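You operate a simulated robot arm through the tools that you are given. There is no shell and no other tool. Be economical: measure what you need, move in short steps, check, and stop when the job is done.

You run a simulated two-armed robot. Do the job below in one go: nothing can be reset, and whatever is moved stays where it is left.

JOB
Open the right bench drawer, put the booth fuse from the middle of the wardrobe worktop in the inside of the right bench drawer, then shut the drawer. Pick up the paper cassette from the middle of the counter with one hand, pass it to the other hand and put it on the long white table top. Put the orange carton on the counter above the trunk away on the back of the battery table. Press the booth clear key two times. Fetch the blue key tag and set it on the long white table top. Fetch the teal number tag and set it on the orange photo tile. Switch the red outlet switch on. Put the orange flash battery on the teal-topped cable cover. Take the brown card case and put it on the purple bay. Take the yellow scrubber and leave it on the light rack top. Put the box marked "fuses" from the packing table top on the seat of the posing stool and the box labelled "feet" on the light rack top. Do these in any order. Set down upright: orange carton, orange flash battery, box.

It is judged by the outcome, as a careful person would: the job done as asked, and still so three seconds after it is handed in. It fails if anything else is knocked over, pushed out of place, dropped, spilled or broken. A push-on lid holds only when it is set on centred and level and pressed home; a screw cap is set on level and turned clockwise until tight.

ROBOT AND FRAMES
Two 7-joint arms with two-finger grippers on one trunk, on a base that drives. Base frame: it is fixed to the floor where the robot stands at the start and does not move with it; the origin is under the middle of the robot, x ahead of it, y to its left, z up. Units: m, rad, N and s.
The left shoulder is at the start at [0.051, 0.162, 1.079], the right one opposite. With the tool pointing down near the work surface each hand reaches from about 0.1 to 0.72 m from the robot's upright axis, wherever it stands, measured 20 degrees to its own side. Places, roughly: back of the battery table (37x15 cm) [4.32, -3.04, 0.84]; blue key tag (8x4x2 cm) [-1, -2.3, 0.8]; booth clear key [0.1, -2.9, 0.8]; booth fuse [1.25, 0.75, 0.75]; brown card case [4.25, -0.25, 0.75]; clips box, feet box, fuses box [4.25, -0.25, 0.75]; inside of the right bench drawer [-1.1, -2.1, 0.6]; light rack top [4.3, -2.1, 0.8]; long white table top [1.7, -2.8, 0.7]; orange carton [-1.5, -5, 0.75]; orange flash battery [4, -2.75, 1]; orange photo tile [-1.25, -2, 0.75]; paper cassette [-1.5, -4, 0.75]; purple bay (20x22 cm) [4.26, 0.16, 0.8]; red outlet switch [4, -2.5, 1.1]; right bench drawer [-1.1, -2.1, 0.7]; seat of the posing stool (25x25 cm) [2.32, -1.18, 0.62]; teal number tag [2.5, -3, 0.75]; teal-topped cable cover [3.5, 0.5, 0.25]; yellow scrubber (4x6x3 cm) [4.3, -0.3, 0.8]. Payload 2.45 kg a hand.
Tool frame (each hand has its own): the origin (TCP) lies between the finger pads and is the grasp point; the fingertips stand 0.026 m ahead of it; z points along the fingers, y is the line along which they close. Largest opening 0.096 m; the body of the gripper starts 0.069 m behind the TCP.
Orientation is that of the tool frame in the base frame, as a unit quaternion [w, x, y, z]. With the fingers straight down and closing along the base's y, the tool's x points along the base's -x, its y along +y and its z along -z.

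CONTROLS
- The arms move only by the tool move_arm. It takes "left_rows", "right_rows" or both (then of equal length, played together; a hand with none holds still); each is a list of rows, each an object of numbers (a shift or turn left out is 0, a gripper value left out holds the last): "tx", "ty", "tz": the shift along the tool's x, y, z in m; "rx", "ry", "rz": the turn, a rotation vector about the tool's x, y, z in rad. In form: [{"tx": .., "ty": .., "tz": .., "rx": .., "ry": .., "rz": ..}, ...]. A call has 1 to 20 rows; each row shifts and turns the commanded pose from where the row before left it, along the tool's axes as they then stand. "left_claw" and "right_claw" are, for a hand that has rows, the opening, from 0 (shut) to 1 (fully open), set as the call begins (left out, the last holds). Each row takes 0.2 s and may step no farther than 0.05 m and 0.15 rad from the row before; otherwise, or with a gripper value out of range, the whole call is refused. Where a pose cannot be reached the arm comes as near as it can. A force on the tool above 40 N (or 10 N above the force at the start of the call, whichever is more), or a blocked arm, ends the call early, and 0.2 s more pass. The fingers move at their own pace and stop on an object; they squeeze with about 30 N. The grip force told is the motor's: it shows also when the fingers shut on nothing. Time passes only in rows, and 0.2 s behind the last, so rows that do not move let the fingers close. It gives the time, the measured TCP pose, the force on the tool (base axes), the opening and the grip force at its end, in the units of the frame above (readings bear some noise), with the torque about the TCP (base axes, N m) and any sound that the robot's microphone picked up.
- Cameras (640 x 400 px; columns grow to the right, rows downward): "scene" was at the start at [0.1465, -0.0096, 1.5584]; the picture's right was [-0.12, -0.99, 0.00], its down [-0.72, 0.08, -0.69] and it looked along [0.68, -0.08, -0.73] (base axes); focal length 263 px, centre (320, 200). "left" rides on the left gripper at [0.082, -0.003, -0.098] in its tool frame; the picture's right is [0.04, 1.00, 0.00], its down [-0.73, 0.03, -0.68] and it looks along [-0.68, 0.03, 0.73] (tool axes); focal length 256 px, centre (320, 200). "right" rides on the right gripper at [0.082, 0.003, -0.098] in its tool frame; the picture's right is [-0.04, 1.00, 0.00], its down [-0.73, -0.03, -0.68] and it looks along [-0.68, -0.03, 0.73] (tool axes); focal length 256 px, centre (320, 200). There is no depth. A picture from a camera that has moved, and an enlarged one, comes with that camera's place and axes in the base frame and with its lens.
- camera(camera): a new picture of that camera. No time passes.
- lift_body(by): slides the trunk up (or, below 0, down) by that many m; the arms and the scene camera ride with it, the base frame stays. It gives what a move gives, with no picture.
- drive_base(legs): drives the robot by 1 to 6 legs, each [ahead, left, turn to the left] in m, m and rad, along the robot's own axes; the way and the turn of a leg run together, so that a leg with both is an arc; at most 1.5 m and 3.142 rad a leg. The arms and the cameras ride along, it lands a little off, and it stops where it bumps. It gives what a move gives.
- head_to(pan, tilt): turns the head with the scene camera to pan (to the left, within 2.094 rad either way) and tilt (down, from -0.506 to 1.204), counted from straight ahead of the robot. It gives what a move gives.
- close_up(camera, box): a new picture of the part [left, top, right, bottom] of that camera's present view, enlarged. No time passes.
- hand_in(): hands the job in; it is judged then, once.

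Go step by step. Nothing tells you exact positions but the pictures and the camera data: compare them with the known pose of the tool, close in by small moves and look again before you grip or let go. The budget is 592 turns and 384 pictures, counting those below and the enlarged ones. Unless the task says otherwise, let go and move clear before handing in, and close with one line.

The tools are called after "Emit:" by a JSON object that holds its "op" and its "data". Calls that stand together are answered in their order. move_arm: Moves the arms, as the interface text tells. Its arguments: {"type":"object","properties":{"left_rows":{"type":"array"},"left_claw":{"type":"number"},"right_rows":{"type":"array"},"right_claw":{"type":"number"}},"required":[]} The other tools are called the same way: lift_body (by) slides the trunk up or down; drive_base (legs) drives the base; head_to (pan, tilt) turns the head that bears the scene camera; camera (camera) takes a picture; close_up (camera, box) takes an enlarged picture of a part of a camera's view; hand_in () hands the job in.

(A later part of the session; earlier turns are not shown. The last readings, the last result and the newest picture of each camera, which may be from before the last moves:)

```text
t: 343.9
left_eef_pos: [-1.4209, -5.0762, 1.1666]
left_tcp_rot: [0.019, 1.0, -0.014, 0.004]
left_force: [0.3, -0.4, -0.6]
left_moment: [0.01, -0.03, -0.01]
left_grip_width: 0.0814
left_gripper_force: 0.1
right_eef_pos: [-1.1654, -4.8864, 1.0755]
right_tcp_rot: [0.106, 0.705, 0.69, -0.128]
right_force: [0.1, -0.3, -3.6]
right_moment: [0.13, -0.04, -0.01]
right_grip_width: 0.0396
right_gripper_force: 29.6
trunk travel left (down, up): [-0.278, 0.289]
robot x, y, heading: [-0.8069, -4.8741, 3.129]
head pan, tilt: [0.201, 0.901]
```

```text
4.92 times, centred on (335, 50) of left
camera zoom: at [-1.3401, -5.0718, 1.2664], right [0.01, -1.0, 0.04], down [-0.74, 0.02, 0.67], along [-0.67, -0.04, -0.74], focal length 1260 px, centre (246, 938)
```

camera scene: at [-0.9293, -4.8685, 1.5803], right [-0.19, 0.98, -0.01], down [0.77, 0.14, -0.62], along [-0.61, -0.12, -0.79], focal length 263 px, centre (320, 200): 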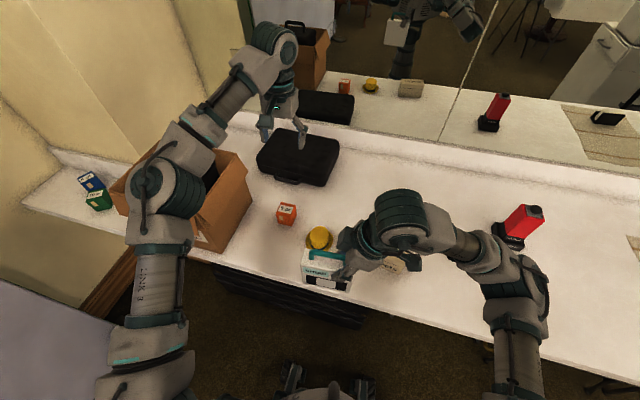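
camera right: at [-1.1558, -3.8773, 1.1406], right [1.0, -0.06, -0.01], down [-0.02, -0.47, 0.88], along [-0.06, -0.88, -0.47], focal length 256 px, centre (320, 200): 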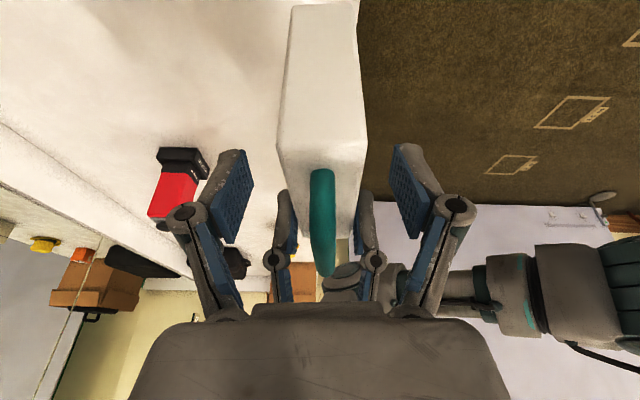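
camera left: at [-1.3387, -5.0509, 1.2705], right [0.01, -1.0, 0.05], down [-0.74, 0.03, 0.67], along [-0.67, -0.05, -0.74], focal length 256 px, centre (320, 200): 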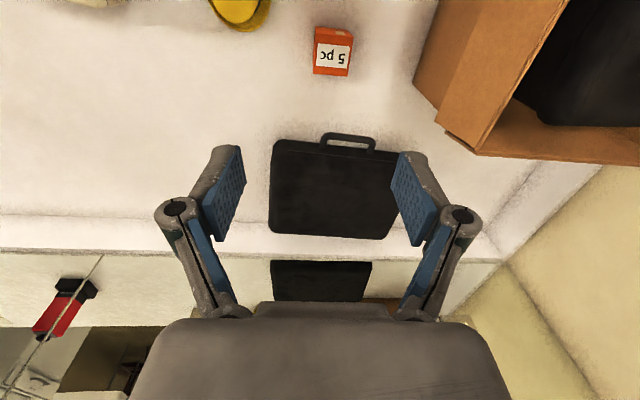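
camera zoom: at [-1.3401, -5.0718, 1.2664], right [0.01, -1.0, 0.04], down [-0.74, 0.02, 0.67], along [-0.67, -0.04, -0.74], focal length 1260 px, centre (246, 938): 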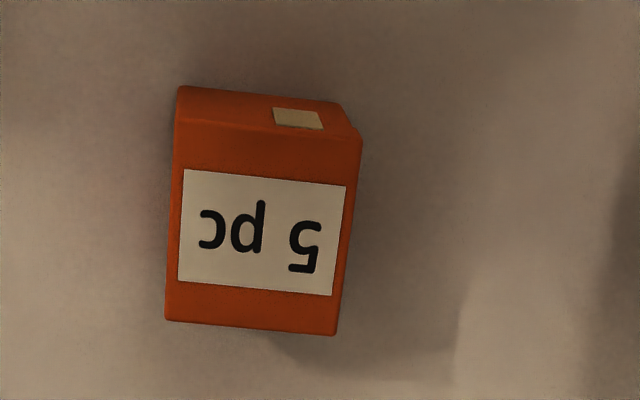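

Emit:
{"op": "move_arm", "data": {"left_rows": [{"rx": 0.036, "rz": 0.09}, {"tx": -0.012, "ty": 0.018}, {"tz": 0.05}, {"tz": 0.05}, {"tz": 0.05}, {"tz": 0.05}, {"tz": 0.03}, {}, {}, {}]}}

Emit:
{"op": "camera", "data": {"camera": "left"}}

```text
t: 346.1
left_eef_pos: [-1.4322, -5.0855, 0.9374]
left_tcp_rot: [0.003, 0.998, -0.059, 0.006]
left_force: [-0.2, -0.1, -0.1]
left_moment: [-0.03, 0.02, 0.0]
left_grip_width: 0.0818
left_gripper_force: 0.0
right_eef_pos: [-1.1666, -4.8788, 1.0749]
right_tcp_rot: [0.109, 0.705, 0.689, -0.13]
right_force: [-0.5, 0.2, -3.8]
right_moment: [0.09, 0.01, 0.0]
right_grip_width: 0.0397
right_gripper_force: 30.2
trunk travel left (down, up): [-0.278, 0.289]
robot x, y, heading: [-0.8063, -4.8674, 3.127]
head pan, tilt: [0.201, 0.901]
```

```text
249 pictures are left
camera left: at [-1.3518, -5.0911, 1.0371], right [-0.08, -1.0, 0.01], down [-0.74, 0.06, 0.67], along [-0.67, 0.05, -0.74], focal length 256 px, centre (320, 200)
```

left: 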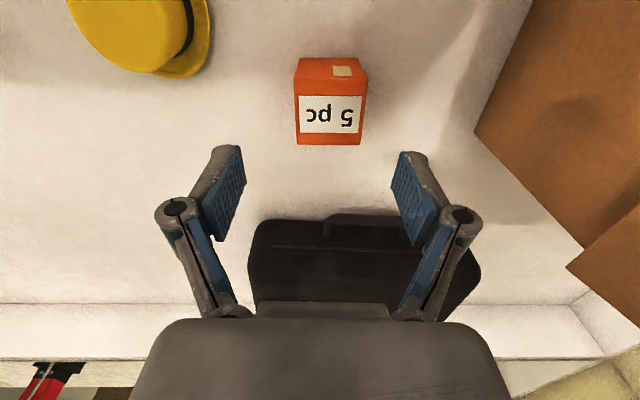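

Emit:
{"op": "move_arm", "data": {"left_rows": [{"ty": 0.007, "tz": 0.03}, {"tz": 0.03}, {"tz": 0.02}, {}, {}]}}

Emit:
{"op": "camera", "data": {"camera": "left"}}

```text
t: 347.2
left_eef_pos: [-1.4316, -5.0963, 0.8562]
left_tcp_rot: [0.003, 0.998, -0.059, 0.007]
left_force: [-0.4, -0.4, -0.3]
left_moment: [0.02, 0.03, 0.04]
left_grip_width: 0.0816
left_gripper_force: 0.1
right_eef_pos: [-1.1658, -4.8815, 1.0758]
right_tcp_rot: [0.108, 0.705, 0.689, -0.13]
right_force: [-0.3, 0.9, -3.9]
right_moment: [0.09, -0.01, 0.0]
right_grip_width: 0.0396
right_gripper_force: 29.8
trunk travel left (down, up): [-0.278, 0.289]
robot x, y, heading: [-0.8059, -4.8707, 3.129]
head pan, tilt: [0.201, 0.901]
```

```text
248 pictures are left
camera left: at [-1.3515, -5.1009, 0.9563], right [-0.08, -1.0, 0.01], down [-0.74, 0.06, 0.67], along [-0.67, 0.05, -0.74], focal length 256 px, centre (320, 200)
```

left: 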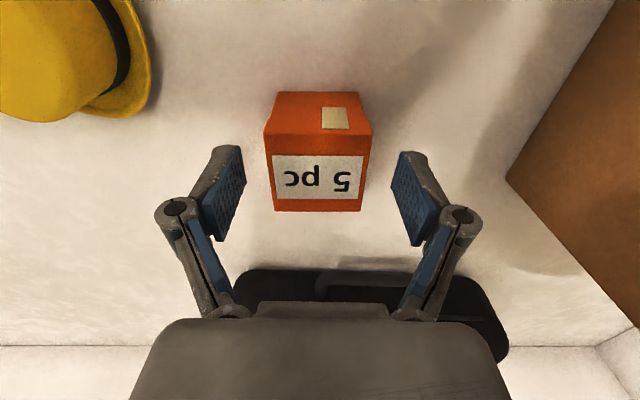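

Emit:
{"op": "move_arm", "data": {"left_rows": [{"tz": 0.012}, {"tz": 0.01}, {}]}}

Emit:
{"op": "move_arm", "data": {"left_rows": [{}, {}, {}, {}], "left_claw": 0}}

Emit:
{"op": "move_arm", "data": {"left_rows": [{"tz": -0.02}, {"tz": -0.04}, {"tz": -0.05}, {"tz": -0.05}, {"tz": -0.05}, {}]}}

Emit:
{"op": "camera", "data": {"camera": "left"}}

```text
t: 348.1
left_eef_pos: [-1.4326, -5.0964, 0.8348]
left_tcp_rot: [0.002, 0.998, -0.059, 0.006]
left_force: [-0.2, -0.1, 1.0]
left_moment: [0.01, 0.0, 0.0]
left_grip_width: 0.0817
left_gripper_force: 0.1
right_eef_pos: [-1.1651, -4.8806, 1.0741]
right_tcp_rot: [0.109, 0.705, 0.689, -0.13]
right_force: [-1.2, -0.4, -3.3]
right_moment: [0.06, 0.02, 0.04]
right_grip_width: 0.0396
right_gripper_force: 30.5
trunk travel left (down, up): [-0.278, 0.289]
robot x, y, heading: [-0.8045, -4.874, 3.134]
head pan, tilt: [0.201, 0.901]
```

```text
t: 349.1
left_eef_pos: [-1.4312, -5.096, 0.8345]
left_tcp_rot: [0.003, 0.998, -0.059, 0.006]
left_force: [-1.2, 0.3, 4.5]
left_moment: [0.13, 0.04, 0.07]
left_grip_width: 0.0532
left_gripper_force: 29.9
right_eef_pos: [-1.1652, -4.8802, 1.0753]
right_tcp_rot: [0.108, 0.704, 0.69, -0.129]
right_force: [-0.1, -1.1, -4.4]
right_moment: [0.06, 0.0, -0.02]
right_grip_width: 0.04
right_gripper_force: 29.9
trunk travel left (down, up): [-0.278, 0.289]
robot x, y, heading: [-0.8069, -4.8669, 3.124]
head pan, tilt: [0.201, 0.901]
```

```text
t: 350.4
left_eef_pos: [-1.4332, -5.0945, 1.0458]
left_tcp_rot: [0.002, 0.998, -0.058, 0.007]
left_force: [-0.4, 0.1, -1.8]
left_moment: [0.0, 0.01, 0.02]
left_grip_width: 0.0534
left_gripper_force: 30.2
right_eef_pos: [-1.1656, -4.8806, 1.0754]
right_tcp_rot: [0.109, 0.705, 0.689, -0.129]
right_force: [-0.4, 0.6, -4.1]
right_moment: [0.1, -0.02, -0.01]
right_grip_width: 0.0396
right_gripper_force: 30.0
trunk travel left (down, up): [-0.278, 0.289]
robot x, y, heading: [-0.8063, -4.8718, 3.125]
head pan, tilt: [0.201, 0.901]
```

```text
247 pictures are left
camera left: at [-1.3537, -5.0999, 1.1457], right [-0.08, -1.0, 0.0], down [-0.74, 0.06, 0.67], along [-0.67, 0.05, -0.74], focal length 256 px, centre (320, 200)
```

left: 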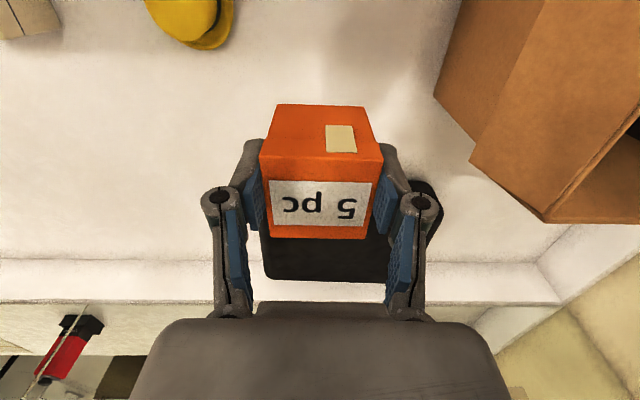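

Emit:
{"op": "move_arm", "data": {"left_rows": [{"tx": 0.045, "ty": 0.01}, {"tx": 0.045, "ty": 0.01}, {"tx": 0.045, "ty": 0.01}, {"tx": 0.045}, {"tx": 0.045}, {"tx": 0.025}, {}]}}

Emit:
{"op": "lift_body", "data": {"by": 0.2}}

Emit:
{"op": "drive_base", "data": {"legs": [[-0.3, -0.6, 0], [-1.44, 0, 0]]}}

Emit:
{"op": "head_to", "data": {"pan": -2.0, "tilt": 0.6}}

Emit:
{"op": "camera", "data": {"camera": "scene"}}

```text
t: 352.1
left_eef_pos: [-1.1892, -5.1547, 1.0487]
left_tcp_rot: [0.003, 0.998, -0.058, 0.007]
left_force: [0.7, -0.3, -2.0]
left_moment: [-0.03, -0.01, 0.0]
left_grip_width: 0.0532
left_gripper_force: 30.5
right_eef_pos: [-1.1657, -4.8816, 1.0738]
right_tcp_rot: [0.108, 0.705, 0.689, -0.129]
right_force: [0.3, 0.6, -3.4]
right_moment: [0.09, -0.02, 0.01]
right_grip_width: 0.0395
right_gripper_force: 30.3
trunk travel left (down, up): [-0.278, 0.289]
robot x, y, heading: [-0.8066, -4.8721, 3.126]
head pan, tilt: [0.201, 0.901]
```

```text
t: 354.2
left_eef_pos: [-1.1892, -5.1544, 1.2482]
left_tcp_rot: [0.002, 0.998, -0.059, 0.007]
left_force: [-0.2, -0.2, -1.8]
left_moment: [0.0, -0.03, -0.03]
left_grip_width: 0.0532
left_gripper_force: 29.8
right_eef_pos: [-1.1641, -4.8807, 1.2796]
right_tcp_rot: [0.106, 0.706, 0.687, -0.132]
right_force: [-0.3, 0.9, -3.5]
right_moment: [0.07, -0.02, -0.01]
right_grip_width: 0.0395
right_gripper_force: 30.0
trunk travel left (down, up): [-0.478, 0.089]
robot x, y, heading: [-0.8064, -4.8703, 3.125]
head pan, tilt: [0.201, 0.901]
```

```text
t: 364.7
left_eef_pos: [0.5578, -4.5747, 1.2481]
left_tcp_rot: [0.003, 0.998, -0.059, 0.006]
left_force: [-0.5, 0.7, -1.0]
left_moment: [-0.03, 0.0, 0.01]
left_grip_width: 0.0531
left_gripper_force: 29.8
right_eef_pos: [0.5845, -4.3013, 1.278]
right_tcp_rot: [0.108, 0.706, 0.687, -0.132]
right_force: [-0.5, 0.7, -3.1]
right_moment: [0.11, -0.01, -0.02]
right_grip_width: 0.0397
right_gripper_force: 29.9
trunk travel left (down, up): [-0.478, 0.089]
robot x, y, heading: [0.9389, -4.291, 3.126]
head pan, tilt: [0.201, 0.901]
```

```text
t: 366.8
left_eef_pos: [0.5617, -4.5754, 1.2492]
left_tcp_rot: [0.002, 0.998, -0.059, 0.006]
left_force: [1.2, 0.7, -1.2]
left_moment: [0.03, 0.03, -0.02]
left_grip_width: 0.0533
left_gripper_force: 29.9
right_eef_pos: [0.5879, -4.301, 1.2797]
right_tcp_rot: [0.106, 0.707, 0.686, -0.133]
right_force: [-0.1, -0.2, -3.7]
right_moment: [0.11, -0.04, 0.0]
right_grip_width: 0.0395
right_gripper_force: 30.1
trunk travel left (down, up): [-0.478, 0.089]
robot x, y, heading: [0.944, -4.2963, 3.131]
head pan, tilt: [-2.0, 0.6]
```

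```text
246 pictures are left
camera scene: at [0.9902, -4.2179, 1.8059], right [0.9, -0.43, 0.0], down [-0.24, -0.51, -0.83], along [0.36, 0.75, -0.56], focal length 263 px, centre (320, 200)
```

scene: 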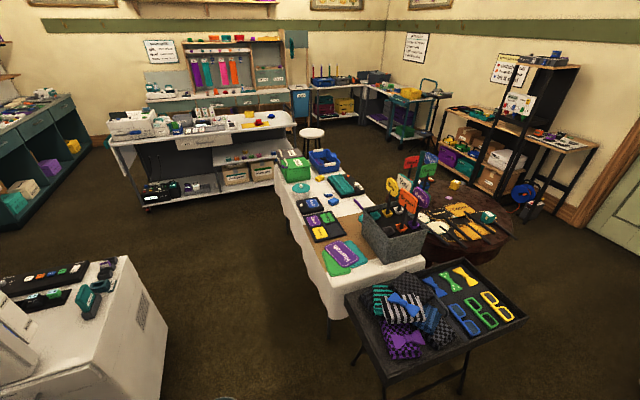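

Emit:
{"op": "drive_base", "data": {"legs": [[0, 0, 1.57], [0, 0, 1.58], [0, 0.9, 0], [0, 0.85, 0], [0.14, 0, 0]]}}

Emit:
{"op": "head_to", "data": {"pan": -0.2, "tilt": 0.9}}

Emit:
{"op": "move_arm", "data": {"left_rows": [{}, {}, {}, {}, {}, {}, {}, {}, {}, {}, {}, {}, {}, {}, {}, {}, {}, {}]}}

Emit:
{"op": "camera", "data": {"camera": "scene"}}

Emit:
{"op": "camera", "data": {"camera": "right"}}

```text
t: 384.1
left_eef_pos: [1.5119, -2.2945, 1.2527]
left_tcp_rot: [-0.004, 0.071, 0.997, 0.006]
left_force: [0.1, 0.2, -2.5]
left_moment: [0.03, 0.0, -0.02]
left_grip_width: 0.053
left_gripper_force: 30.3
right_eef_pos: [1.4782, -2.5672, 1.2808]
right_tcp_rot: [0.138, -0.677, 0.715, 0.105]
right_force: [0.9, -0.4, -3.6]
right_moment: [-0.08, -0.01, -0.01]
right_grip_width: 0.0395
right_gripper_force: 30.3
trunk travel left (down, up): [-0.478, 0.089]
robot x, y, heading: [1.1299, -2.5569, -0.033]
head pan, tilt: [-2.0, 0.6]
```

```text
t: 385.9
left_eef_pos: [1.5105, -2.2926, 1.2517]
left_tcp_rot: [-0.004, 0.072, 0.997, 0.004]
left_force: [-0.8, -0.3, -1.6]
left_moment: [0.04, 0.02, 0.05]
left_grip_width: 0.0534
left_gripper_force: 29.9
right_eef_pos: [1.4776, -2.5673, 1.2821]
right_tcp_rot: [0.136, -0.677, 0.716, 0.103]
right_force: [-0.7, -0.1, -4.1]
right_moment: [-0.13, 0.0, 0.01]
right_grip_width: 0.0397
right_gripper_force: 30.2
trunk travel left (down, up): [-0.478, 0.089]
robot x, y, heading: [1.1295, -2.5633, -0.037]
head pan, tilt: [-0.201, 0.901]
```

```text
t: 389.8
left_eef_pos: [1.5105, -2.2915, 1.2519]
left_tcp_rot: [-0.003, 0.073, 0.997, 0.004]
left_force: [0.4, 0.6, -0.8]
left_moment: [-0.01, 0.04, 0.03]
left_grip_width: 0.0532
left_gripper_force: 29.5
right_eef_pos: [1.4792, -2.5638, 1.2808]
right_tcp_rot: [0.135, -0.678, 0.715, 0.103]
right_force: [-0.4, 0.3, -3.4]
right_moment: [-0.12, 0.02, 0.04]
right_grip_width: 0.0396
right_gripper_force: 30.2
trunk travel left (down, up): [-0.478, 0.089]
robot x, y, heading: [1.1292, -2.5605, -0.037]
head pan, tilt: [-0.201, 0.901]
```

```text
245 pictures are left
camera scene: at [1.192, -2.5757, 1.7806], right [-0.24, -0.97, 0.0], down [-0.76, 0.18, -0.62], along [0.6, -0.15, -0.79], focal length 263 px, centre (320, 200)
```

scene: 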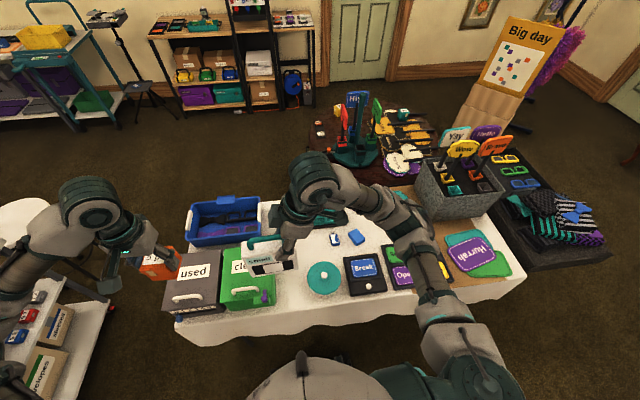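

```text
244 pictures are left
camera right: at [1.4668, -2.6732, 1.3457], right [-1.0, 0.1, -0.02], down [0.03, 0.46, 0.89], along [0.1, 0.88, -0.46], focal length 256 px, centre (320, 200)
```

right: 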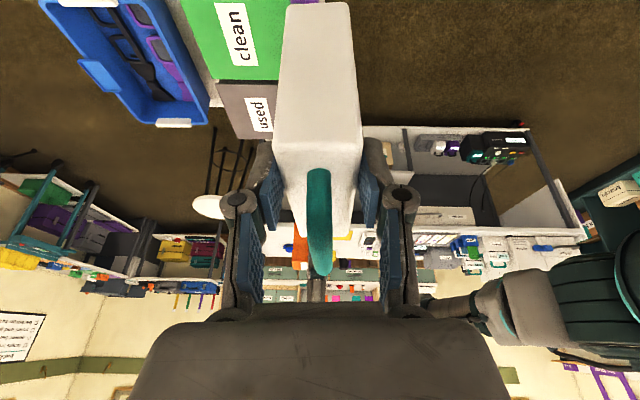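

Emit:
{"op": "move_arm", "data": {"right_rows": [{"tx": 0.0155, "ty": -0.0427, "tz": -0.0038}, {"tx": 0.0155, "ty": -0.0427, "tz": -0.0038}, {"tx": 0.0155, "ty": -0.0427, "tz": -0.0038}, {"tx": 0.0155, "ty": -0.0427, "tz": -0.0038}, {"tx": 0.0155, "ty": -0.0427, "tz": -0.0038}, {"tx": 0.0155, "ty": -0.0427, "tz": -0.0038}, {}]}}

Emit:
{"op": "lift_body", "data": {"by": -0.22}}

Emit:
{"op": "camera", "data": {"camera": "scene"}}

Emit:
{"op": "camera", "data": {"camera": "right"}}

```text
t: 391.4
left_eef_pos: [1.5116, -2.2899, 1.2513]
left_tcp_rot: [-0.003, 0.071, 0.997, 0.003]
left_force: [0.6, -0.7, -0.2]
left_moment: [-0.04, -0.02, -0.01]
left_grip_width: 0.0534
left_gripper_force: 29.7
right_eef_pos: [1.4792, -2.5628, 1.2818]
right_tcp_rot: [0.135, -0.678, 0.715, 0.104]
right_force: [0.3, -0.3, -3.0]
right_moment: [-0.09, -0.02, 0.02]
right_grip_width: 0.0395
right_gripper_force: 29.8
right hand out of reach, approached as far as the arm can: row 1, 2, 3, 4, 5, 6
trunk travel left (down, up): [-0.478, 0.089]
robot x, y, heading: [1.1322, -2.5624, -0.037]
head pan, tilt: [-0.201, 0.901]
```

```text
t: 393.7
left_eef_pos: [1.5104, -2.2896, 1.0321]
left_tcp_rot: [-0.003, 0.072, 0.997, 0.003]
left_force: [0.7, 0.0, -1.0]
left_moment: [0.03, -0.02, 0.0]
left_grip_width: 0.0531
left_gripper_force: 29.8
right_eef_pos: [1.4789, -2.5626, 1.0625]
right_tcp_rot: [0.136, -0.678, 0.715, 0.103]
right_force: [-0.2, 0.3, -3.6]
right_moment: [-0.11, 0.03, 0.0]
right_grip_width: 0.0396
right_gripper_force: 29.9
trunk travel left (down, up): [-0.258, 0.309]
robot x, y, heading: [1.13, -2.5602, -0.038]
head pan, tilt: [-0.201, 0.901]
```

```text
243 pictures are left
camera scene: at [1.2631, -2.5789, 1.5597], right [-0.24, -0.97, 0.0], down [-0.76, 0.18, -0.62], along [0.6, -0.15, -0.79], focal length 263 px, centre (320, 200)
```

scene: 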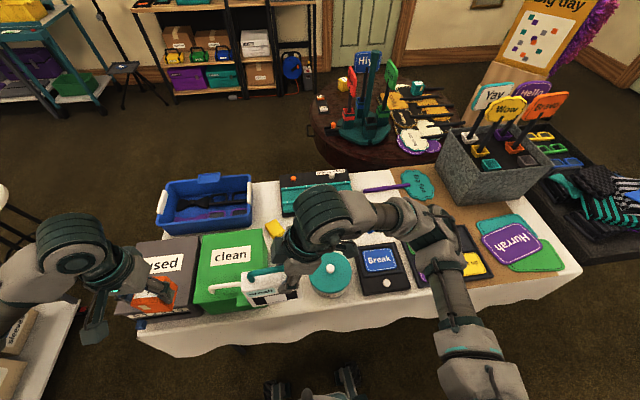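

```text
242 pictures are left
camera right: at [1.4662, -2.6726, 1.127], right [-1.0, 0.1, -0.02], down [0.02, 0.46, 0.89], along [0.1, 0.88, -0.46], focal length 256 px, centre (320, 200)
```

right: 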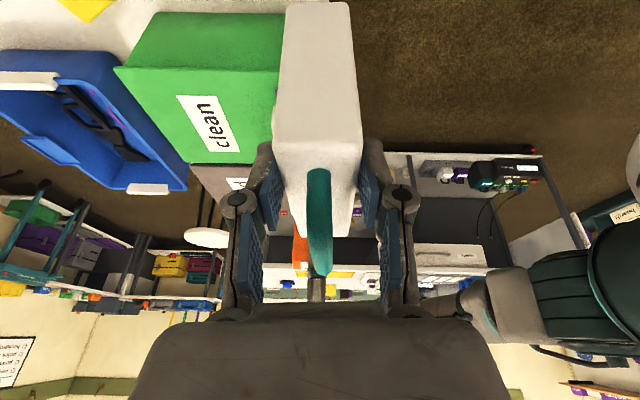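

Emit:
{"op": "move_arm", "data": {"right_rows": [{"tx": 0.0155, "ty": -0.0427, "tz": -0.0038}, {"tx": 0.0155, "ty": -0.0427, "tz": -0.0038}, {}]}}

```text
t: 394.5
left_eef_pos: [1.5111, -2.2901, 1.0312]
left_tcp_rot: [-0.004, 0.071, 0.997, 0.004]
left_force: [-0.5, -0.6, -0.8]
left_moment: [0.02, 0.01, 0.01]
left_grip_width: 0.0533
left_gripper_force: 29.8
right_eef_pos: [1.501, -2.572, 1.0612]
right_tcp_rot: [0.134, -0.679, 0.714, 0.104]
right_force: [-0.6, 0.3, -3.9]
right_moment: [-0.13, 0.06, -0.05]
right_grip_width: 0.0394
right_gripper_force: 30.2
right hand out of reach, approached as far as the arm can: row 1, 2
trunk travel left (down, up): [-0.258, 0.309]
robot x, y, heading: [1.1251, -2.5582, -0.037]
head pan, tilt: [-0.201, 0.901]
```

Emit:
{"op": "lift_body", "data": {"by": 0.08}}

Emit:
{"op": "move_arm", "data": {"right_rows": [{"rx": 0.05, "ry": 0.0054, "rz": 0.141}, {"rx": 0.05, "ry": 0.0054, "rz": 0.141}, {"rx": 0.05, "ry": 0.0054, "rz": 0.141}, {"rx": 0.05, "ry": 0.0054, "rz": 0.141}, {"rx": 0.05, "ry": 0.0054, "rz": 0.141}, {"rx": 0.05, "ry": 0.0054, "rz": 0.141}, {"rx": 0.05, "ry": 0.0054, "rz": 0.141}, {"rx": 0.05, "ry": 0.0054, "rz": 0.141}, {"rx": 0.05, "ry": 0.0054, "rz": 0.141}, {"rx": 0.05, "ry": 0.0054, "rz": 0.141}, {}]}}

Emit:
{"op": "camera", "data": {"camera": "right"}}

Emit:
{"op": "camera", "data": {"camera": "scene"}}

```text
t: 395.6
left_eef_pos: [1.5116, -2.2903, 1.1113]
left_tcp_rot: [-0.005, 0.073, 0.997, 0.004]
left_force: [-0.4, 0.2, -1.6]
left_moment: [0.02, 0.04, 0.03]
left_grip_width: 0.0533
left_gripper_force: 29.4
right_eef_pos: [1.4939, -2.5725, 1.1544]
right_tcp_rot: [0.146, -0.679, 0.713, 0.093]
right_force: [-0.4, 0.1, -2.6]
right_moment: [-0.12, 0.02, 0.01]
right_grip_width: 0.0396
right_gripper_force: 30.1
trunk travel left (down, up): [-0.338, 0.229]
robot x, y, heading: [1.1281, -2.5597, -0.034]
head pan, tilt: [-0.201, 0.901]
```

```text
t: 398.1
left_eef_pos: [1.5107, -2.2905, 1.1102]
left_tcp_rot: [-0.004, 0.072, 0.997, 0.004]
left_force: [-0.2, -0.2, -1.4]
left_moment: [-0.02, -0.04, -0.01]
left_grip_width: 0.0533
left_gripper_force: 29.8
right_eef_pos: [1.4914, -2.5722, 1.1537]
right_tcp_rot: [0.186, -0.008, 0.982, -0.017]
right_force: [-0.4, -0.6, -3.8]
right_moment: [0.0, 0.12, 0.01]
right_grip_width: 0.0398
right_gripper_force: 30.0
trunk travel left (down, up): [-0.338, 0.229]
robot x, y, heading: [1.1237, -2.5621, -0.035]
head pan, tilt: [-0.201, 0.901]
```

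```text
241 pictures are left
camera right: at [1.381, -2.5687, 1.2152], right [0.03, 1.0, -0.02], down [0.44, 0.01, 0.9], along [0.9, -0.03, -0.43], focal length 256 px, centre (320, 200)
```

right: 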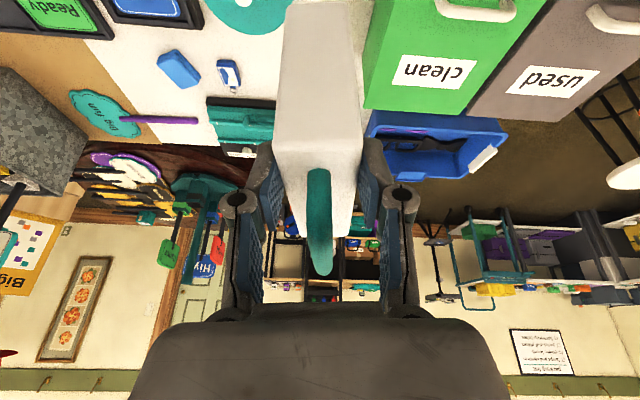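

```text
240 pictures are left
camera scene: at [1.22, -2.5768, 1.6407], right [-0.24, -0.97, 0.0], down [-0.76, 0.18, -0.62], along [0.6, -0.15, -0.79], focal length 263 px, centre (320, 200)
```

scene: 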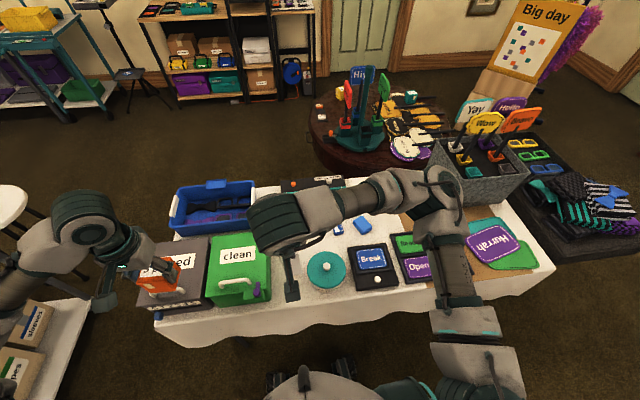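

Emit:
{"op": "move_arm", "data": {"right_rows": [{"ry": 0.036}, {"tx": -0.036, "ty": -0.01, "tz": 0.0145}, {"tx": -0.036, "ty": -0.01, "tz": 0.0145}, {"tx": -0.036, "ty": -0.01, "tz": 0.0145}, {"tx": -0.036, "ty": -0.01, "tz": 0.0145}, {"tx": -0.036, "ty": -0.01, "tz": 0.0145}, {}]}}

Emit:
{"op": "lift_body", "data": {"by": -0.13}}

Emit:
{"op": "camera", "data": {"camera": "right"}}

Emit:
{"op": "camera", "data": {"camera": "scene"}}

```text
t: 399.6
left_eef_pos: [1.5115, -2.2912, 1.1112]
left_tcp_rot: [-0.003, 0.072, 0.997, 0.004]
left_force: [0.0, -0.3, -0.1]
left_moment: [-0.01, -0.01, 0.03]
left_grip_width: 0.0535
left_gripper_force: 30.0
right_eef_pos: [1.6869, -2.6202, 1.1485]
right_tcp_rot: [0.169, -0.01, 0.985, -0.017]
right_force: [-0.1, -1.0, -3.7]
right_moment: [0.01, 0.1, -0.02]
right_grip_width: 0.0396
right_gripper_force: 29.9
trunk travel left (down, up): [-0.338, 0.229]
robot x, y, heading: [1.1332, -2.5597, -0.037]
head pan, tilt: [-0.201, 0.901]
```

```text
t: 401.2
left_eef_pos: [1.51, -2.2907, 0.9823]
left_tcp_rot: [-0.002, 0.072, 0.997, 0.004]
left_force: [0.0, 0.0, -0.9]
left_moment: [0.01, -0.03, 0.01]
left_grip_width: 0.0532
left_gripper_force: 29.8
right_eef_pos: [1.6867, -2.6196, 1.0187]
right_tcp_rot: [0.168, -0.01, 0.986, -0.017]
right_force: [-0.1, -0.4, -3.7]
right_moment: [0.01, 0.14, 0.02]
right_grip_width: 0.0396
right_gripper_force: 30.5
trunk travel left (down, up): [-0.208, 0.359]
robot x, y, heading: [1.1275, -2.5611, -0.039]
head pan, tilt: [-0.201, 0.901]
```

```text
239 pictures are left
camera right: at [1.577, -2.6163, 1.0835], right [0.03, 1.0, -0.02], down [0.47, 0.01, 0.89], along [0.88, -0.03, -0.47], focal length 256 px, centre (320, 200)
```

right: 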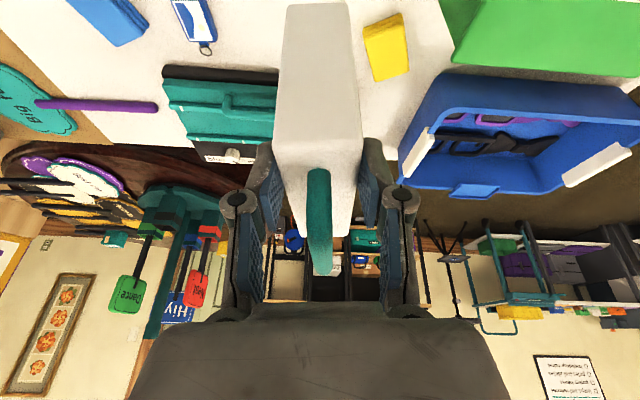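

```text
238 pictures are left
camera scene: at [1.3033, -2.5807, 1.5069], right [-0.24, -0.97, 0.0], down [-0.76, 0.18, -0.62], along [0.6, -0.15, -0.79], focal length 263 px, centre (320, 200)
```

scene: 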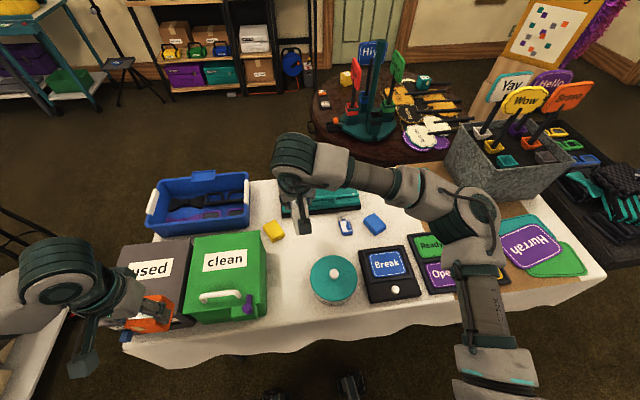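

Emit:
{"op": "move_arm", "data": {"right_rows": [{"ty": -0.02}, {"tx": 0.0132, "ty": 0.0015, "tz": 0.0378}, {"tx": 0.0132, "ty": 0.0015, "tz": 0.0378}, {"tx": 0.0132, "ty": 0.0015, "tz": 0.0378}, {"tx": 0.0115, "ty": 0.0013, "tz": 0.033}, {}]}}

Emit:
{"op": "camera", "data": {"camera": "right"}}

Emit:
{"op": "close_up", "data": {"camera": "scene", "box": [220, 160, 420, 310]}}

```text
t: 402.6
left_eef_pos: [1.5113, -2.2907, 0.9822]
left_tcp_rot: [-0.004, 0.072, 0.997, 0.003]
left_force: [0.3, 0.9, -1.0]
left_moment: [-0.02, 0.0, 0.02]
left_grip_width: 0.0532
left_gripper_force: 29.9
right_eef_pos: [1.688, -2.6399, 0.864]
right_tcp_rot: [0.169, -0.01, 0.985, -0.017]
right_force: [0.9, 0.0, 3.7]
right_moment: [0.08, 0.24, 0.01]
right_grip_width: 0.0396
right_gripper_force: 29.5
trunk travel left (down, up): [-0.208, 0.359]
robot x, y, heading: [1.1316, -2.561, -0.035]
head pan, tilt: [-0.201, 0.901]
```

```text
237 pictures are left
camera right: at [1.5786, -2.6363, 0.9285], right [0.03, 1.0, -0.02], down [0.47, 0.01, 0.89], along [0.88, -0.03, -0.46], focal length 256 px, centre (320, 200)
```

right: 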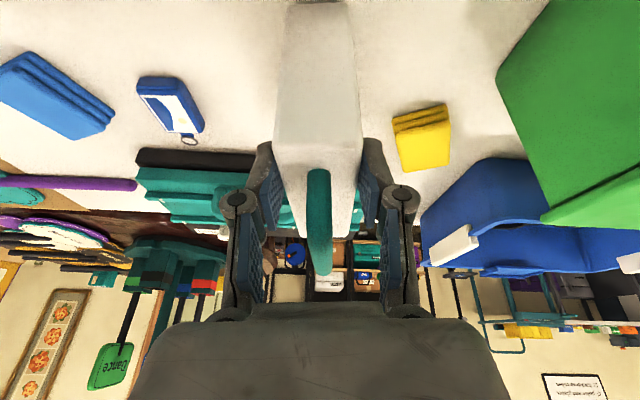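

```text
2.67 times, centred on (320, 235) of scene
camera zoom: at [1.303, -2.5807, 1.5069], right [-0.24, -0.97, 0.0], down [-0.76, 0.18, -0.62], along [0.6, -0.15, -0.79], focal length 700 px, centre (320, 107)
```

zoom: 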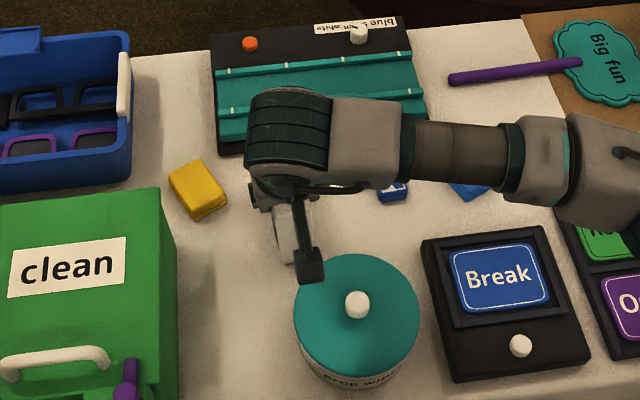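

Emit:
{"op": "move_arm", "data": {"right_rows": [{"tx": 0.0017, "tz": 0.0047}, {}]}}

Emit:
{"op": "close_up", "data": {"camera": "scene", "box": [270, 200, 370, 275]}}

```text
t: 403.2
left_eef_pos: [1.5095, -2.29, 0.9822]
left_tcp_rot: [-0.004, 0.072, 0.997, 0.005]
left_force: [-0.2, 0.3, -1.3]
left_moment: [-0.01, 0.02, 0.01]
left_grip_width: 0.0531
left_gripper_force: 29.5
right_eef_pos: [1.6882, -2.6404, 0.8607]
right_tcp_rot: [0.172, -0.009, 0.985, -0.016]
right_force: [2.6, -2.3, 22.4]
right_moment: [0.02, -0.41, -0.35]
right_grip_width: 0.0398
right_gripper_force: 30.3
trunk travel left (down, up): [-0.208, 0.359]
robot x, y, heading: [1.1285, -2.5632, -0.037]
head pan, tilt: [-0.201, 0.901]
```

```text
5.33 times, centred on (320, 238) of scene
camera zoom: at [1.2993, -2.5817, 1.5076], right [-0.24, -0.97, 0.0], down [-0.76, 0.18, -0.62], along [0.6, -0.15, -0.78], focal length 1401 px, centre (320, 0)
```

zoom: 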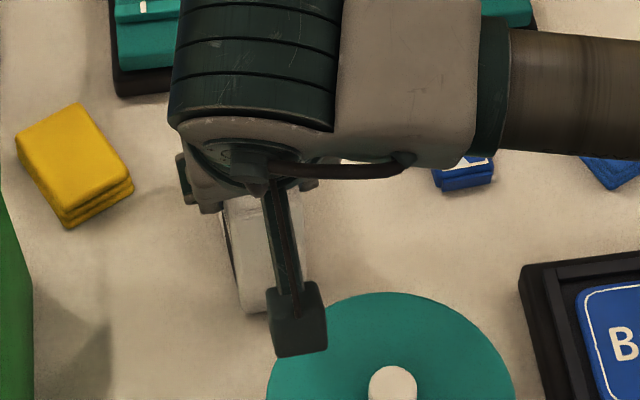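

Emit:
{"op": "move_arm", "data": {"right_rows": [{}, {}, {}], "right_claw": 0.7}}

Emit:
{"op": "move_arm", "data": {"right_rows": [{"tz": -0.02}, {"tz": -0.04}, {"tz": -0.045}, {"tz": -0.045}, {"tz": -0.045}, {}]}}

Emit:
{"op": "camera", "data": {"camera": "right"}}

Emit:
{"op": "camera", "data": {"camera": "scene"}}

```text
t: 404.0
left_eef_pos: [1.512, -2.291, 0.9806]
left_tcp_rot: [-0.003, 0.073, 0.997, 0.004]
left_force: [-0.1, 0.1, 0.2]
left_moment: [0.0, 0.09, -0.01]
left_grip_width: 0.0531
left_gripper_force: 29.8
right_eef_pos: [1.6884, -2.6406, 0.8578]
right_tcp_rot: [0.168, -0.009, 0.986, -0.017]
right_force: [0.5, 0.3, -0.4]
right_moment: [0.01, -0.02, -0.01]
right_grip_width: 0.0672
right_gripper_force: 0.1
trunk travel left (down, up): [-0.208, 0.359]
robot x, y, heading: [1.1327, -2.564, -0.036]
head pan, tilt: [-0.201, 0.901]
```

```text
t: 405.4
left_eef_pos: [1.5096, -2.2902, 0.9806]
left_tcp_rot: [-0.004, 0.072, 0.997, 0.004]
left_force: [-0.1, 0.7, -1.1]
left_moment: [-0.03, 0.01, -0.01]
left_grip_width: 0.0535
left_gripper_force: 30.2
right_eef_pos: [1.6239, -2.6352, 1.0414]
right_tcp_rot: [0.168, -0.01, 0.986, -0.016]
right_force: [0.9, 0.3, -0.7]
right_moment: [0.01, 0.02, 0.03]
right_grip_width: 0.0669
right_gripper_force: 0.0
trunk travel left (down, up): [-0.208, 0.359]
robot x, y, heading: [1.1327, -2.5582, -0.035]
head pan, tilt: [-0.201, 0.901]
```

```text
234 pictures are left
camera right: at [1.5137, -2.631, 1.1072], right [0.02, 1.0, -0.02], down [0.47, 0.01, 0.88], along [0.88, -0.03, -0.47], focal length 256 px, centre (320, 200)
```

right: 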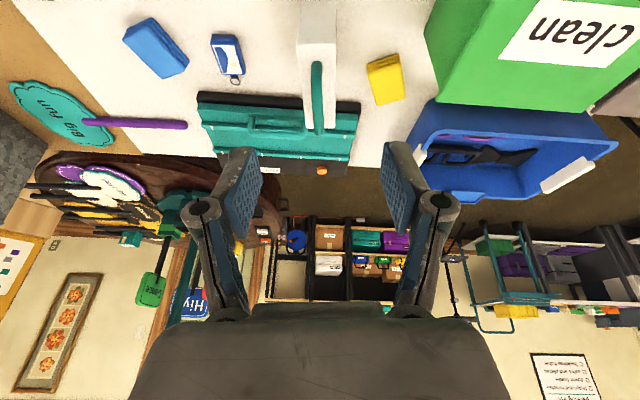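

```text
233 pictures are left
camera scene: at [1.3039, -2.5805, 1.5065], right [-0.24, -0.97, 0.0], down [-0.77, 0.18, -0.62], along [0.6, -0.15, -0.79], focal length 263 px, centre (320, 200)
```

scene: 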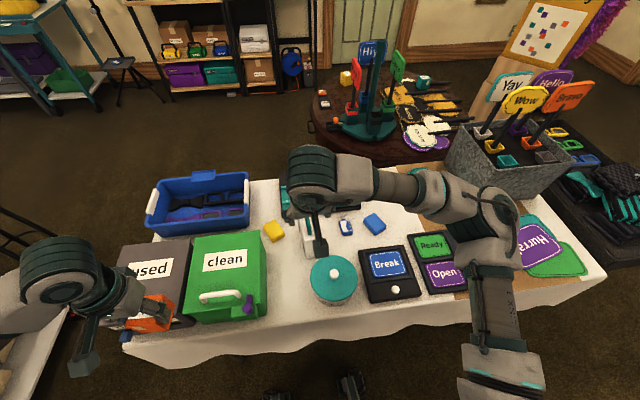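

Emit:
{"op": "lift_body", "data": {"by": 0.28}}

Emit:
{"op": "move_arm", "data": {"right_rows": [{"ry": 0.11, "tx": 0.03}, {"ry": 0.11, "tx": 0.04}, {"ry": 0.11, "tx": 0.04}, {"tx": 0.04, "ty": -0.02}, {"ty": -0.04}, {}], "right_claw": 0.5}}

Emit:
{"op": "drive_base", "data": {"legs": [[-0.2, 0, 0.037], [0, 0.8, 0], [1.2, 0, 0], [1.0, 0, 0]]}}

Emit:
{"op": "head_to", "data": {"pan": -0.4, "tilt": 0.5}}

Emit:
{"op": "camera", "data": {"camera": "scene"}}

```text
t: 408.3
left_eef_pos: [1.5108, -2.2905, 1.2605]
left_tcp_rot: [-0.004, 0.071, 0.997, 0.004]
left_force: [0.1, 0.0, -1.6]
left_moment: [0.0, 0.01, -0.04]
left_grip_width: 0.0533
left_gripper_force: 30.0
right_eef_pos: [1.6238, -2.6336, 1.3207]
right_tcp_rot: [0.168, -0.009, 0.986, -0.017]
right_force: [-0.4, 0.4, -0.7]
right_moment: [-0.01, 0.03, -0.01]
right_grip_width: 0.0672
right_gripper_force: 0.0
trunk travel left (down, up): [-0.488, 0.079]
robot x, y, heading: [1.1262, -2.5613, -0.04]
head pan, tilt: [-0.201, 0.901]
```

```text
t: 409.7
left_eef_pos: [1.5108, -2.294, 1.2622]
left_tcp_rot: [-0.003, 0.071, 0.997, 0.006]
left_force: [-0.2, -0.9, -1.8]
left_moment: [0.01, 0.02, 0.0]
left_grip_width: 0.0535
left_gripper_force: 30.2
right_eef_pos: [1.4769, -2.7006, 1.3005]
right_tcp_rot: [0.004, -0.006, 1.0, -0.018]
right_force: [0.4, -0.6, -0.9]
right_moment: [0.02, -0.01, 0.0]
right_grip_width: 0.048
right_gripper_force: 0.1
trunk travel left (down, up): [-0.488, 0.079]
robot x, y, heading: [1.1274, -2.5631, -0.035]
head pan, tilt: [-0.201, 0.901]
```

```text
t: 425.6
left_eef_pos: [3.4948, -1.5189, 1.2656]
left_tcp_rot: [-0.003, 0.059, 0.998, 0.012]
left_force: [0.8, 0.0, -1.6]
left_moment: [0.04, 0.03, 0.0]
left_grip_width: 0.0534
left_gripper_force: 30.4
right_eef_pos: [3.473, -1.9263, 1.2988]
right_tcp_rot: [0.005, -0.019, 1.0, -0.011]
right_force: [0.4, 0.1, 0.2]
right_moment: [0.02, 0.1, -0.02]
right_grip_width: 0.048
right_gripper_force: 0.1
trunk travel left (down, up): [-0.488, 0.079]
robot x, y, heading: [3.12, -1.7835, -0.004]
head pan, tilt: [-0.201, 0.901]
```

```text
t: 426.4
left_eef_pos: [3.4932, -1.5134, 1.2649]
left_tcp_rot: [-0.001, 0.06, 0.998, 0.01]
left_force: [-0.6, 0.7, -1.5]
left_moment: [0.0, -0.02, -0.01]
left_grip_width: 0.0531
left_gripper_force: 29.8
right_eef_pos: [3.4713, -1.9201, 1.3014]
right_tcp_rot: [0.006, -0.02, 1.0, -0.015]
right_force: [-0.7, -0.2, 0.8]
right_moment: [-0.01, -0.01, 0.01]
right_grip_width: 0.0481
right_gripper_force: 0.1
trunk travel left (down, up): [-0.488, 0.079]
robot x, y, heading: [3.1184, -1.7834, -0.007]
head pan, tilt: [-0.4, 0.499]
```

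```text
232 pictures are left
camera scene: at [3.1949, -1.7869, 1.8246], right [-0.39, -0.92, 0.02], down [-0.44, 0.17, -0.88], along [0.8, -0.35, -0.48], focal length 263 px, centre (320, 200)
```

scene: 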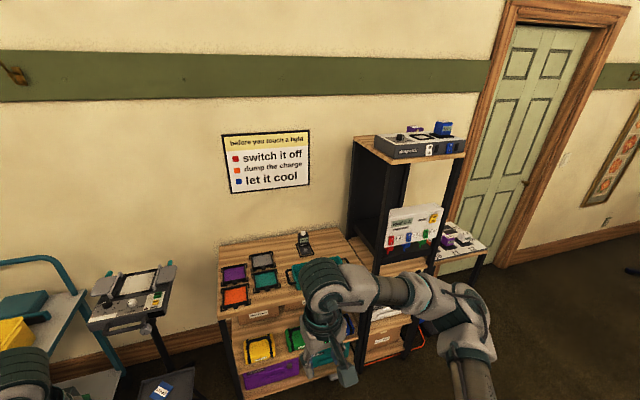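

Emit:
{"op": "drive_base", "data": {"legs": [[0.1, -0.85, 0]]}}

Emit:
{"op": "head_to", "data": {"pan": 0, "tilt": 0.6}}

Emit:
{"op": "camera", "data": {"camera": "scene"}}

Emit:
{"op": "close_up", "data": {"camera": "scene", "box": [220, 60, 440, 230]}}

```text
t: 431.0
left_eef_pos: [3.5869, -2.314, 1.2553]
left_tcp_rot: [-0.002, 0.059, 0.998, -0.006]
left_force: [-0.9, 1.9, -1.7]
left_moment: [-0.05, -0.03, 0.02]
left_grip_width: 0.0532
left_gripper_force: 30.3
right_eef_pos: [3.5627, -2.7207, 1.3049]
right_tcp_rot: [0.006, -0.019, 0.999, -0.031]
right_force: [0.1, 0.7, -0.6]
right_moment: [-0.06, -0.04, 0.02]
right_grip_width: 0.048
right_gripper_force: 0.1
trunk travel left (down, up): [-0.488, 0.079]
robot x, y, heading: [3.2147, -2.6216, -0.01]
head pan, tilt: [-0.4, 0.499]
```

```text
t: 431.8
left_eef_pos: [3.5825, -2.3208, 1.2597]
left_tcp_rot: [-0.002, 0.055, 0.998, -0.001]
left_force: [0.3, 0.6, -1.2]
left_moment: [-0.09, -0.03, 0.01]
left_grip_width: 0.0533
left_gripper_force: 29.7
right_eef_pos: [3.5601, -2.7258, 1.3053]
right_tcp_rot: [0.008, -0.021, 0.999, -0.024]
right_force: [-0.9, 1.0, 0.1]
right_moment: [-0.1, -0.08, 0.06]
right_grip_width: 0.048
right_gripper_force: 0.0
trunk travel left (down, up): [-0.488, 0.079]
robot x, y, heading: [3.2153, -2.6148, -0.009]
head pan, tilt: [0.0, 0.6]
```

```text
231 pictures are left
camera scene: at [3.2914, -2.5839, 1.815], right [-0.01, -1.0, 0.02], down [-0.57, -0.01, -0.82], along [0.82, -0.02, -0.57], focal length 263 px, centre (320, 200)
```

scene: 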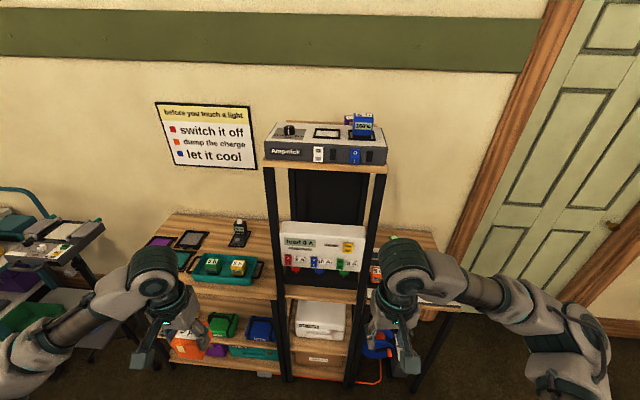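

```text
2.35 times, centred on (330, 145) of scene
camera zoom: at [3.2914, -2.5839, 1.815], right [-0.01, -1.0, 0.02], down [-0.57, -0.01, -0.82], along [0.82, -0.02, -0.57], focal length 618 px, centre (296, 329)
```

zoom: 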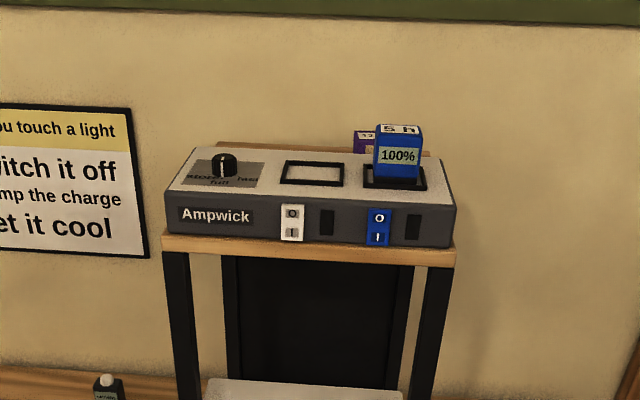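

Emit:
{"op": "close_up", "data": {"camera": "scene", "box": [260, 205, 390, 295]}}

Emit:
{"op": "close_up", "data": {"camera": "scene", "box": [360, 210, 490, 300]}}

Emit:
{"op": "close_up", "data": {"camera": "scene", "box": [140, 190, 290, 300]}}

```text
4.44 times, centred on (325, 250) of scene
camera zoom: at [3.2914, -2.5839, 1.815], right [-0.01, -1.0, 0.02], down [-0.57, -0.01, -0.82], along [0.82, -0.02, -0.57], focal length 1167 px, centre (298, -22)
```

zoom: 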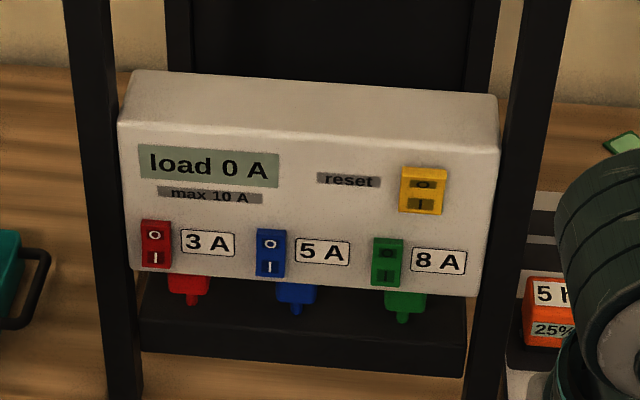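

```text
4.44 times, centred on (425, 255) of scene
camera zoom: at [3.2914, -2.5839, 1.815], right [-0.01, -1.0, 0.02], down [-0.57, -0.01, -0.82], along [0.82, -0.02, -0.57], focal length 1167 px, centre (-147, -44)
```

zoom: 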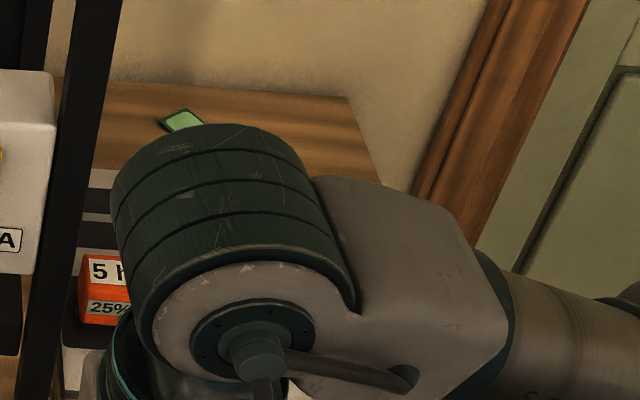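

```text
3.64 times, centred on (215, 245) of scene
camera zoom: at [3.2914, -2.5839, 1.815], right [-0.01, -1.0, 0.02], down [-0.57, -0.01, -0.82], along [0.82, -0.02, -0.57], focal length 955 px, centre (702, 36)
```

zoom: 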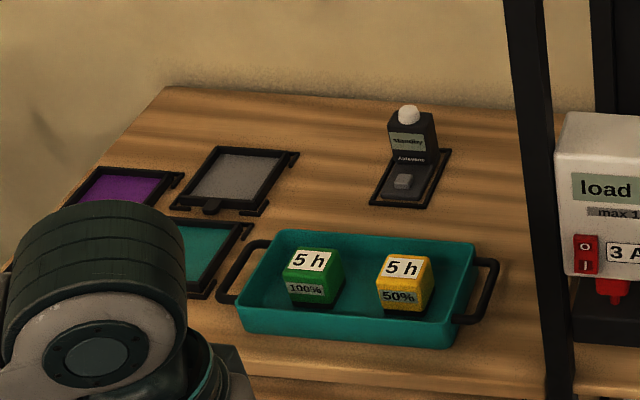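

Emit:
{"op": "drive_base", "data": {"legs": [[0.2, -0.5, 0]]}}

Emit:
{"op": "head_to", "data": {"pan": 0.1, "tilt": 0.9}}

Emit:
{"op": "move_arm", "data": {"right_rows": [{"ty": -0.04}, {"ty": -0.04}, {"ty": -0.04}, {}, {}, {}, {}, {}, {}, {}, {}, {}, {}, {}, {}]}}

Emit:
{"op": "camera", "data": {"camera": "scene"}}

Emit:
{"op": "camera", "data": {"camera": "left"}}

```text
t: 435.0
left_eef_pos: [3.7814, -2.8217, 1.2562]
left_tcp_rot: [-0.003, 0.058, 0.998, -0.002]
left_force: [0.3, 1.4, -1.7]
left_moment: [-0.06, 0.03, 0.01]
left_grip_width: 0.0532
left_gripper_force: 30.4
right_eef_pos: [3.756, -3.2284, 1.3029]
right_tcp_rot: [0.005, -0.02, 0.999, -0.026]
right_force: [-0.2, 0.0, -0.2]
right_moment: [-0.05, -0.04, -0.01]
right_grip_width: 0.0477
right_gripper_force: 0.2
trunk travel left (down, up): [-0.488, 0.079]
robot x, y, heading: [3.4062, -3.1192, -0.015]
head pan, tilt: [0.0, 0.6]
```

```text
t: 435.8
left_eef_pos: [3.7737, -2.8203, 1.2605]
left_tcp_rot: [-0.001, 0.055, 0.999, 0.004]
left_force: [-0.4, 1.8, -1.1]
left_moment: [-0.08, -0.03, 0.0]
left_grip_width: 0.0536
left_gripper_force: 30.0
right_eef_pos: [3.7468, -3.2269, 1.306]
right_tcp_rot: [0.01, -0.023, 0.999, -0.022]
right_force: [-0.5, 0.7, 0.7]
right_moment: [-0.08, -0.05, 0.02]
right_grip_width: 0.048
right_gripper_force: 0.1
trunk travel left (down, up): [-0.488, 0.079]
robot x, y, heading: [3.4086, -3.112, -0.014]
head pan, tilt: [0.099, 0.901]
```

```text
t: 439.0
left_eef_pos: [3.7745, -2.8611, 1.2686]
left_tcp_rot: [-0.001, 0.057, 0.998, 0.016]
left_force: [-0.6, 0.9, 0.0]
left_moment: [-0.04, -0.03, -0.01]
left_grip_width: 0.0535
left_gripper_force: 30.3
right_eef_pos: [3.7508, -3.388, 1.3047]
right_tcp_rot: [0.009, -0.019, 1.0, -0.01]
right_force: [-0.3, 1.2, -0.8]
right_moment: [-0.06, -0.02, 0.01]
right_grip_width: 0.048
right_gripper_force: 0.1
trunk travel left (down, up): [-0.488, 0.079]
robot x, y, heading: [3.4047, -3.1192, -0.022]
head pan, tilt: [0.099, 0.901]
```

```text
226 pictures are left
camera scene: at [3.472, -3.0588, 1.7887], right [0.08, -1.0, 0.03], down [-0.78, -0.08, -0.61], along [0.61, 0.03, -0.79], focal length 263 px, centre (320, 200)
```

scene: 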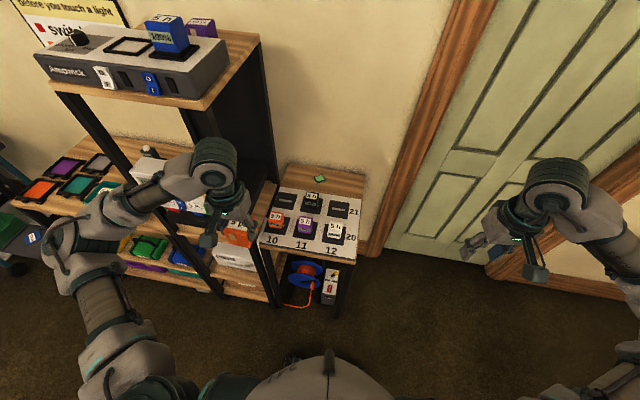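

```text
225 pictures are left
camera left: at [3.6922, -2.8574, 1.3683], right [0.08, 1.0, 0.03], down [0.73, -0.08, 0.68], along [0.68, -0.03, -0.73], focal length 256 px, centre (320, 200)
```

left: 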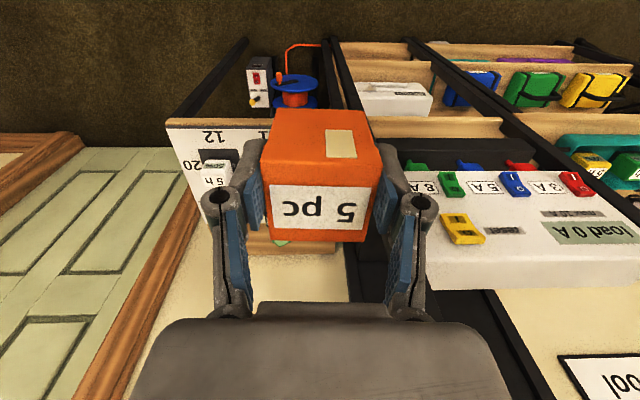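

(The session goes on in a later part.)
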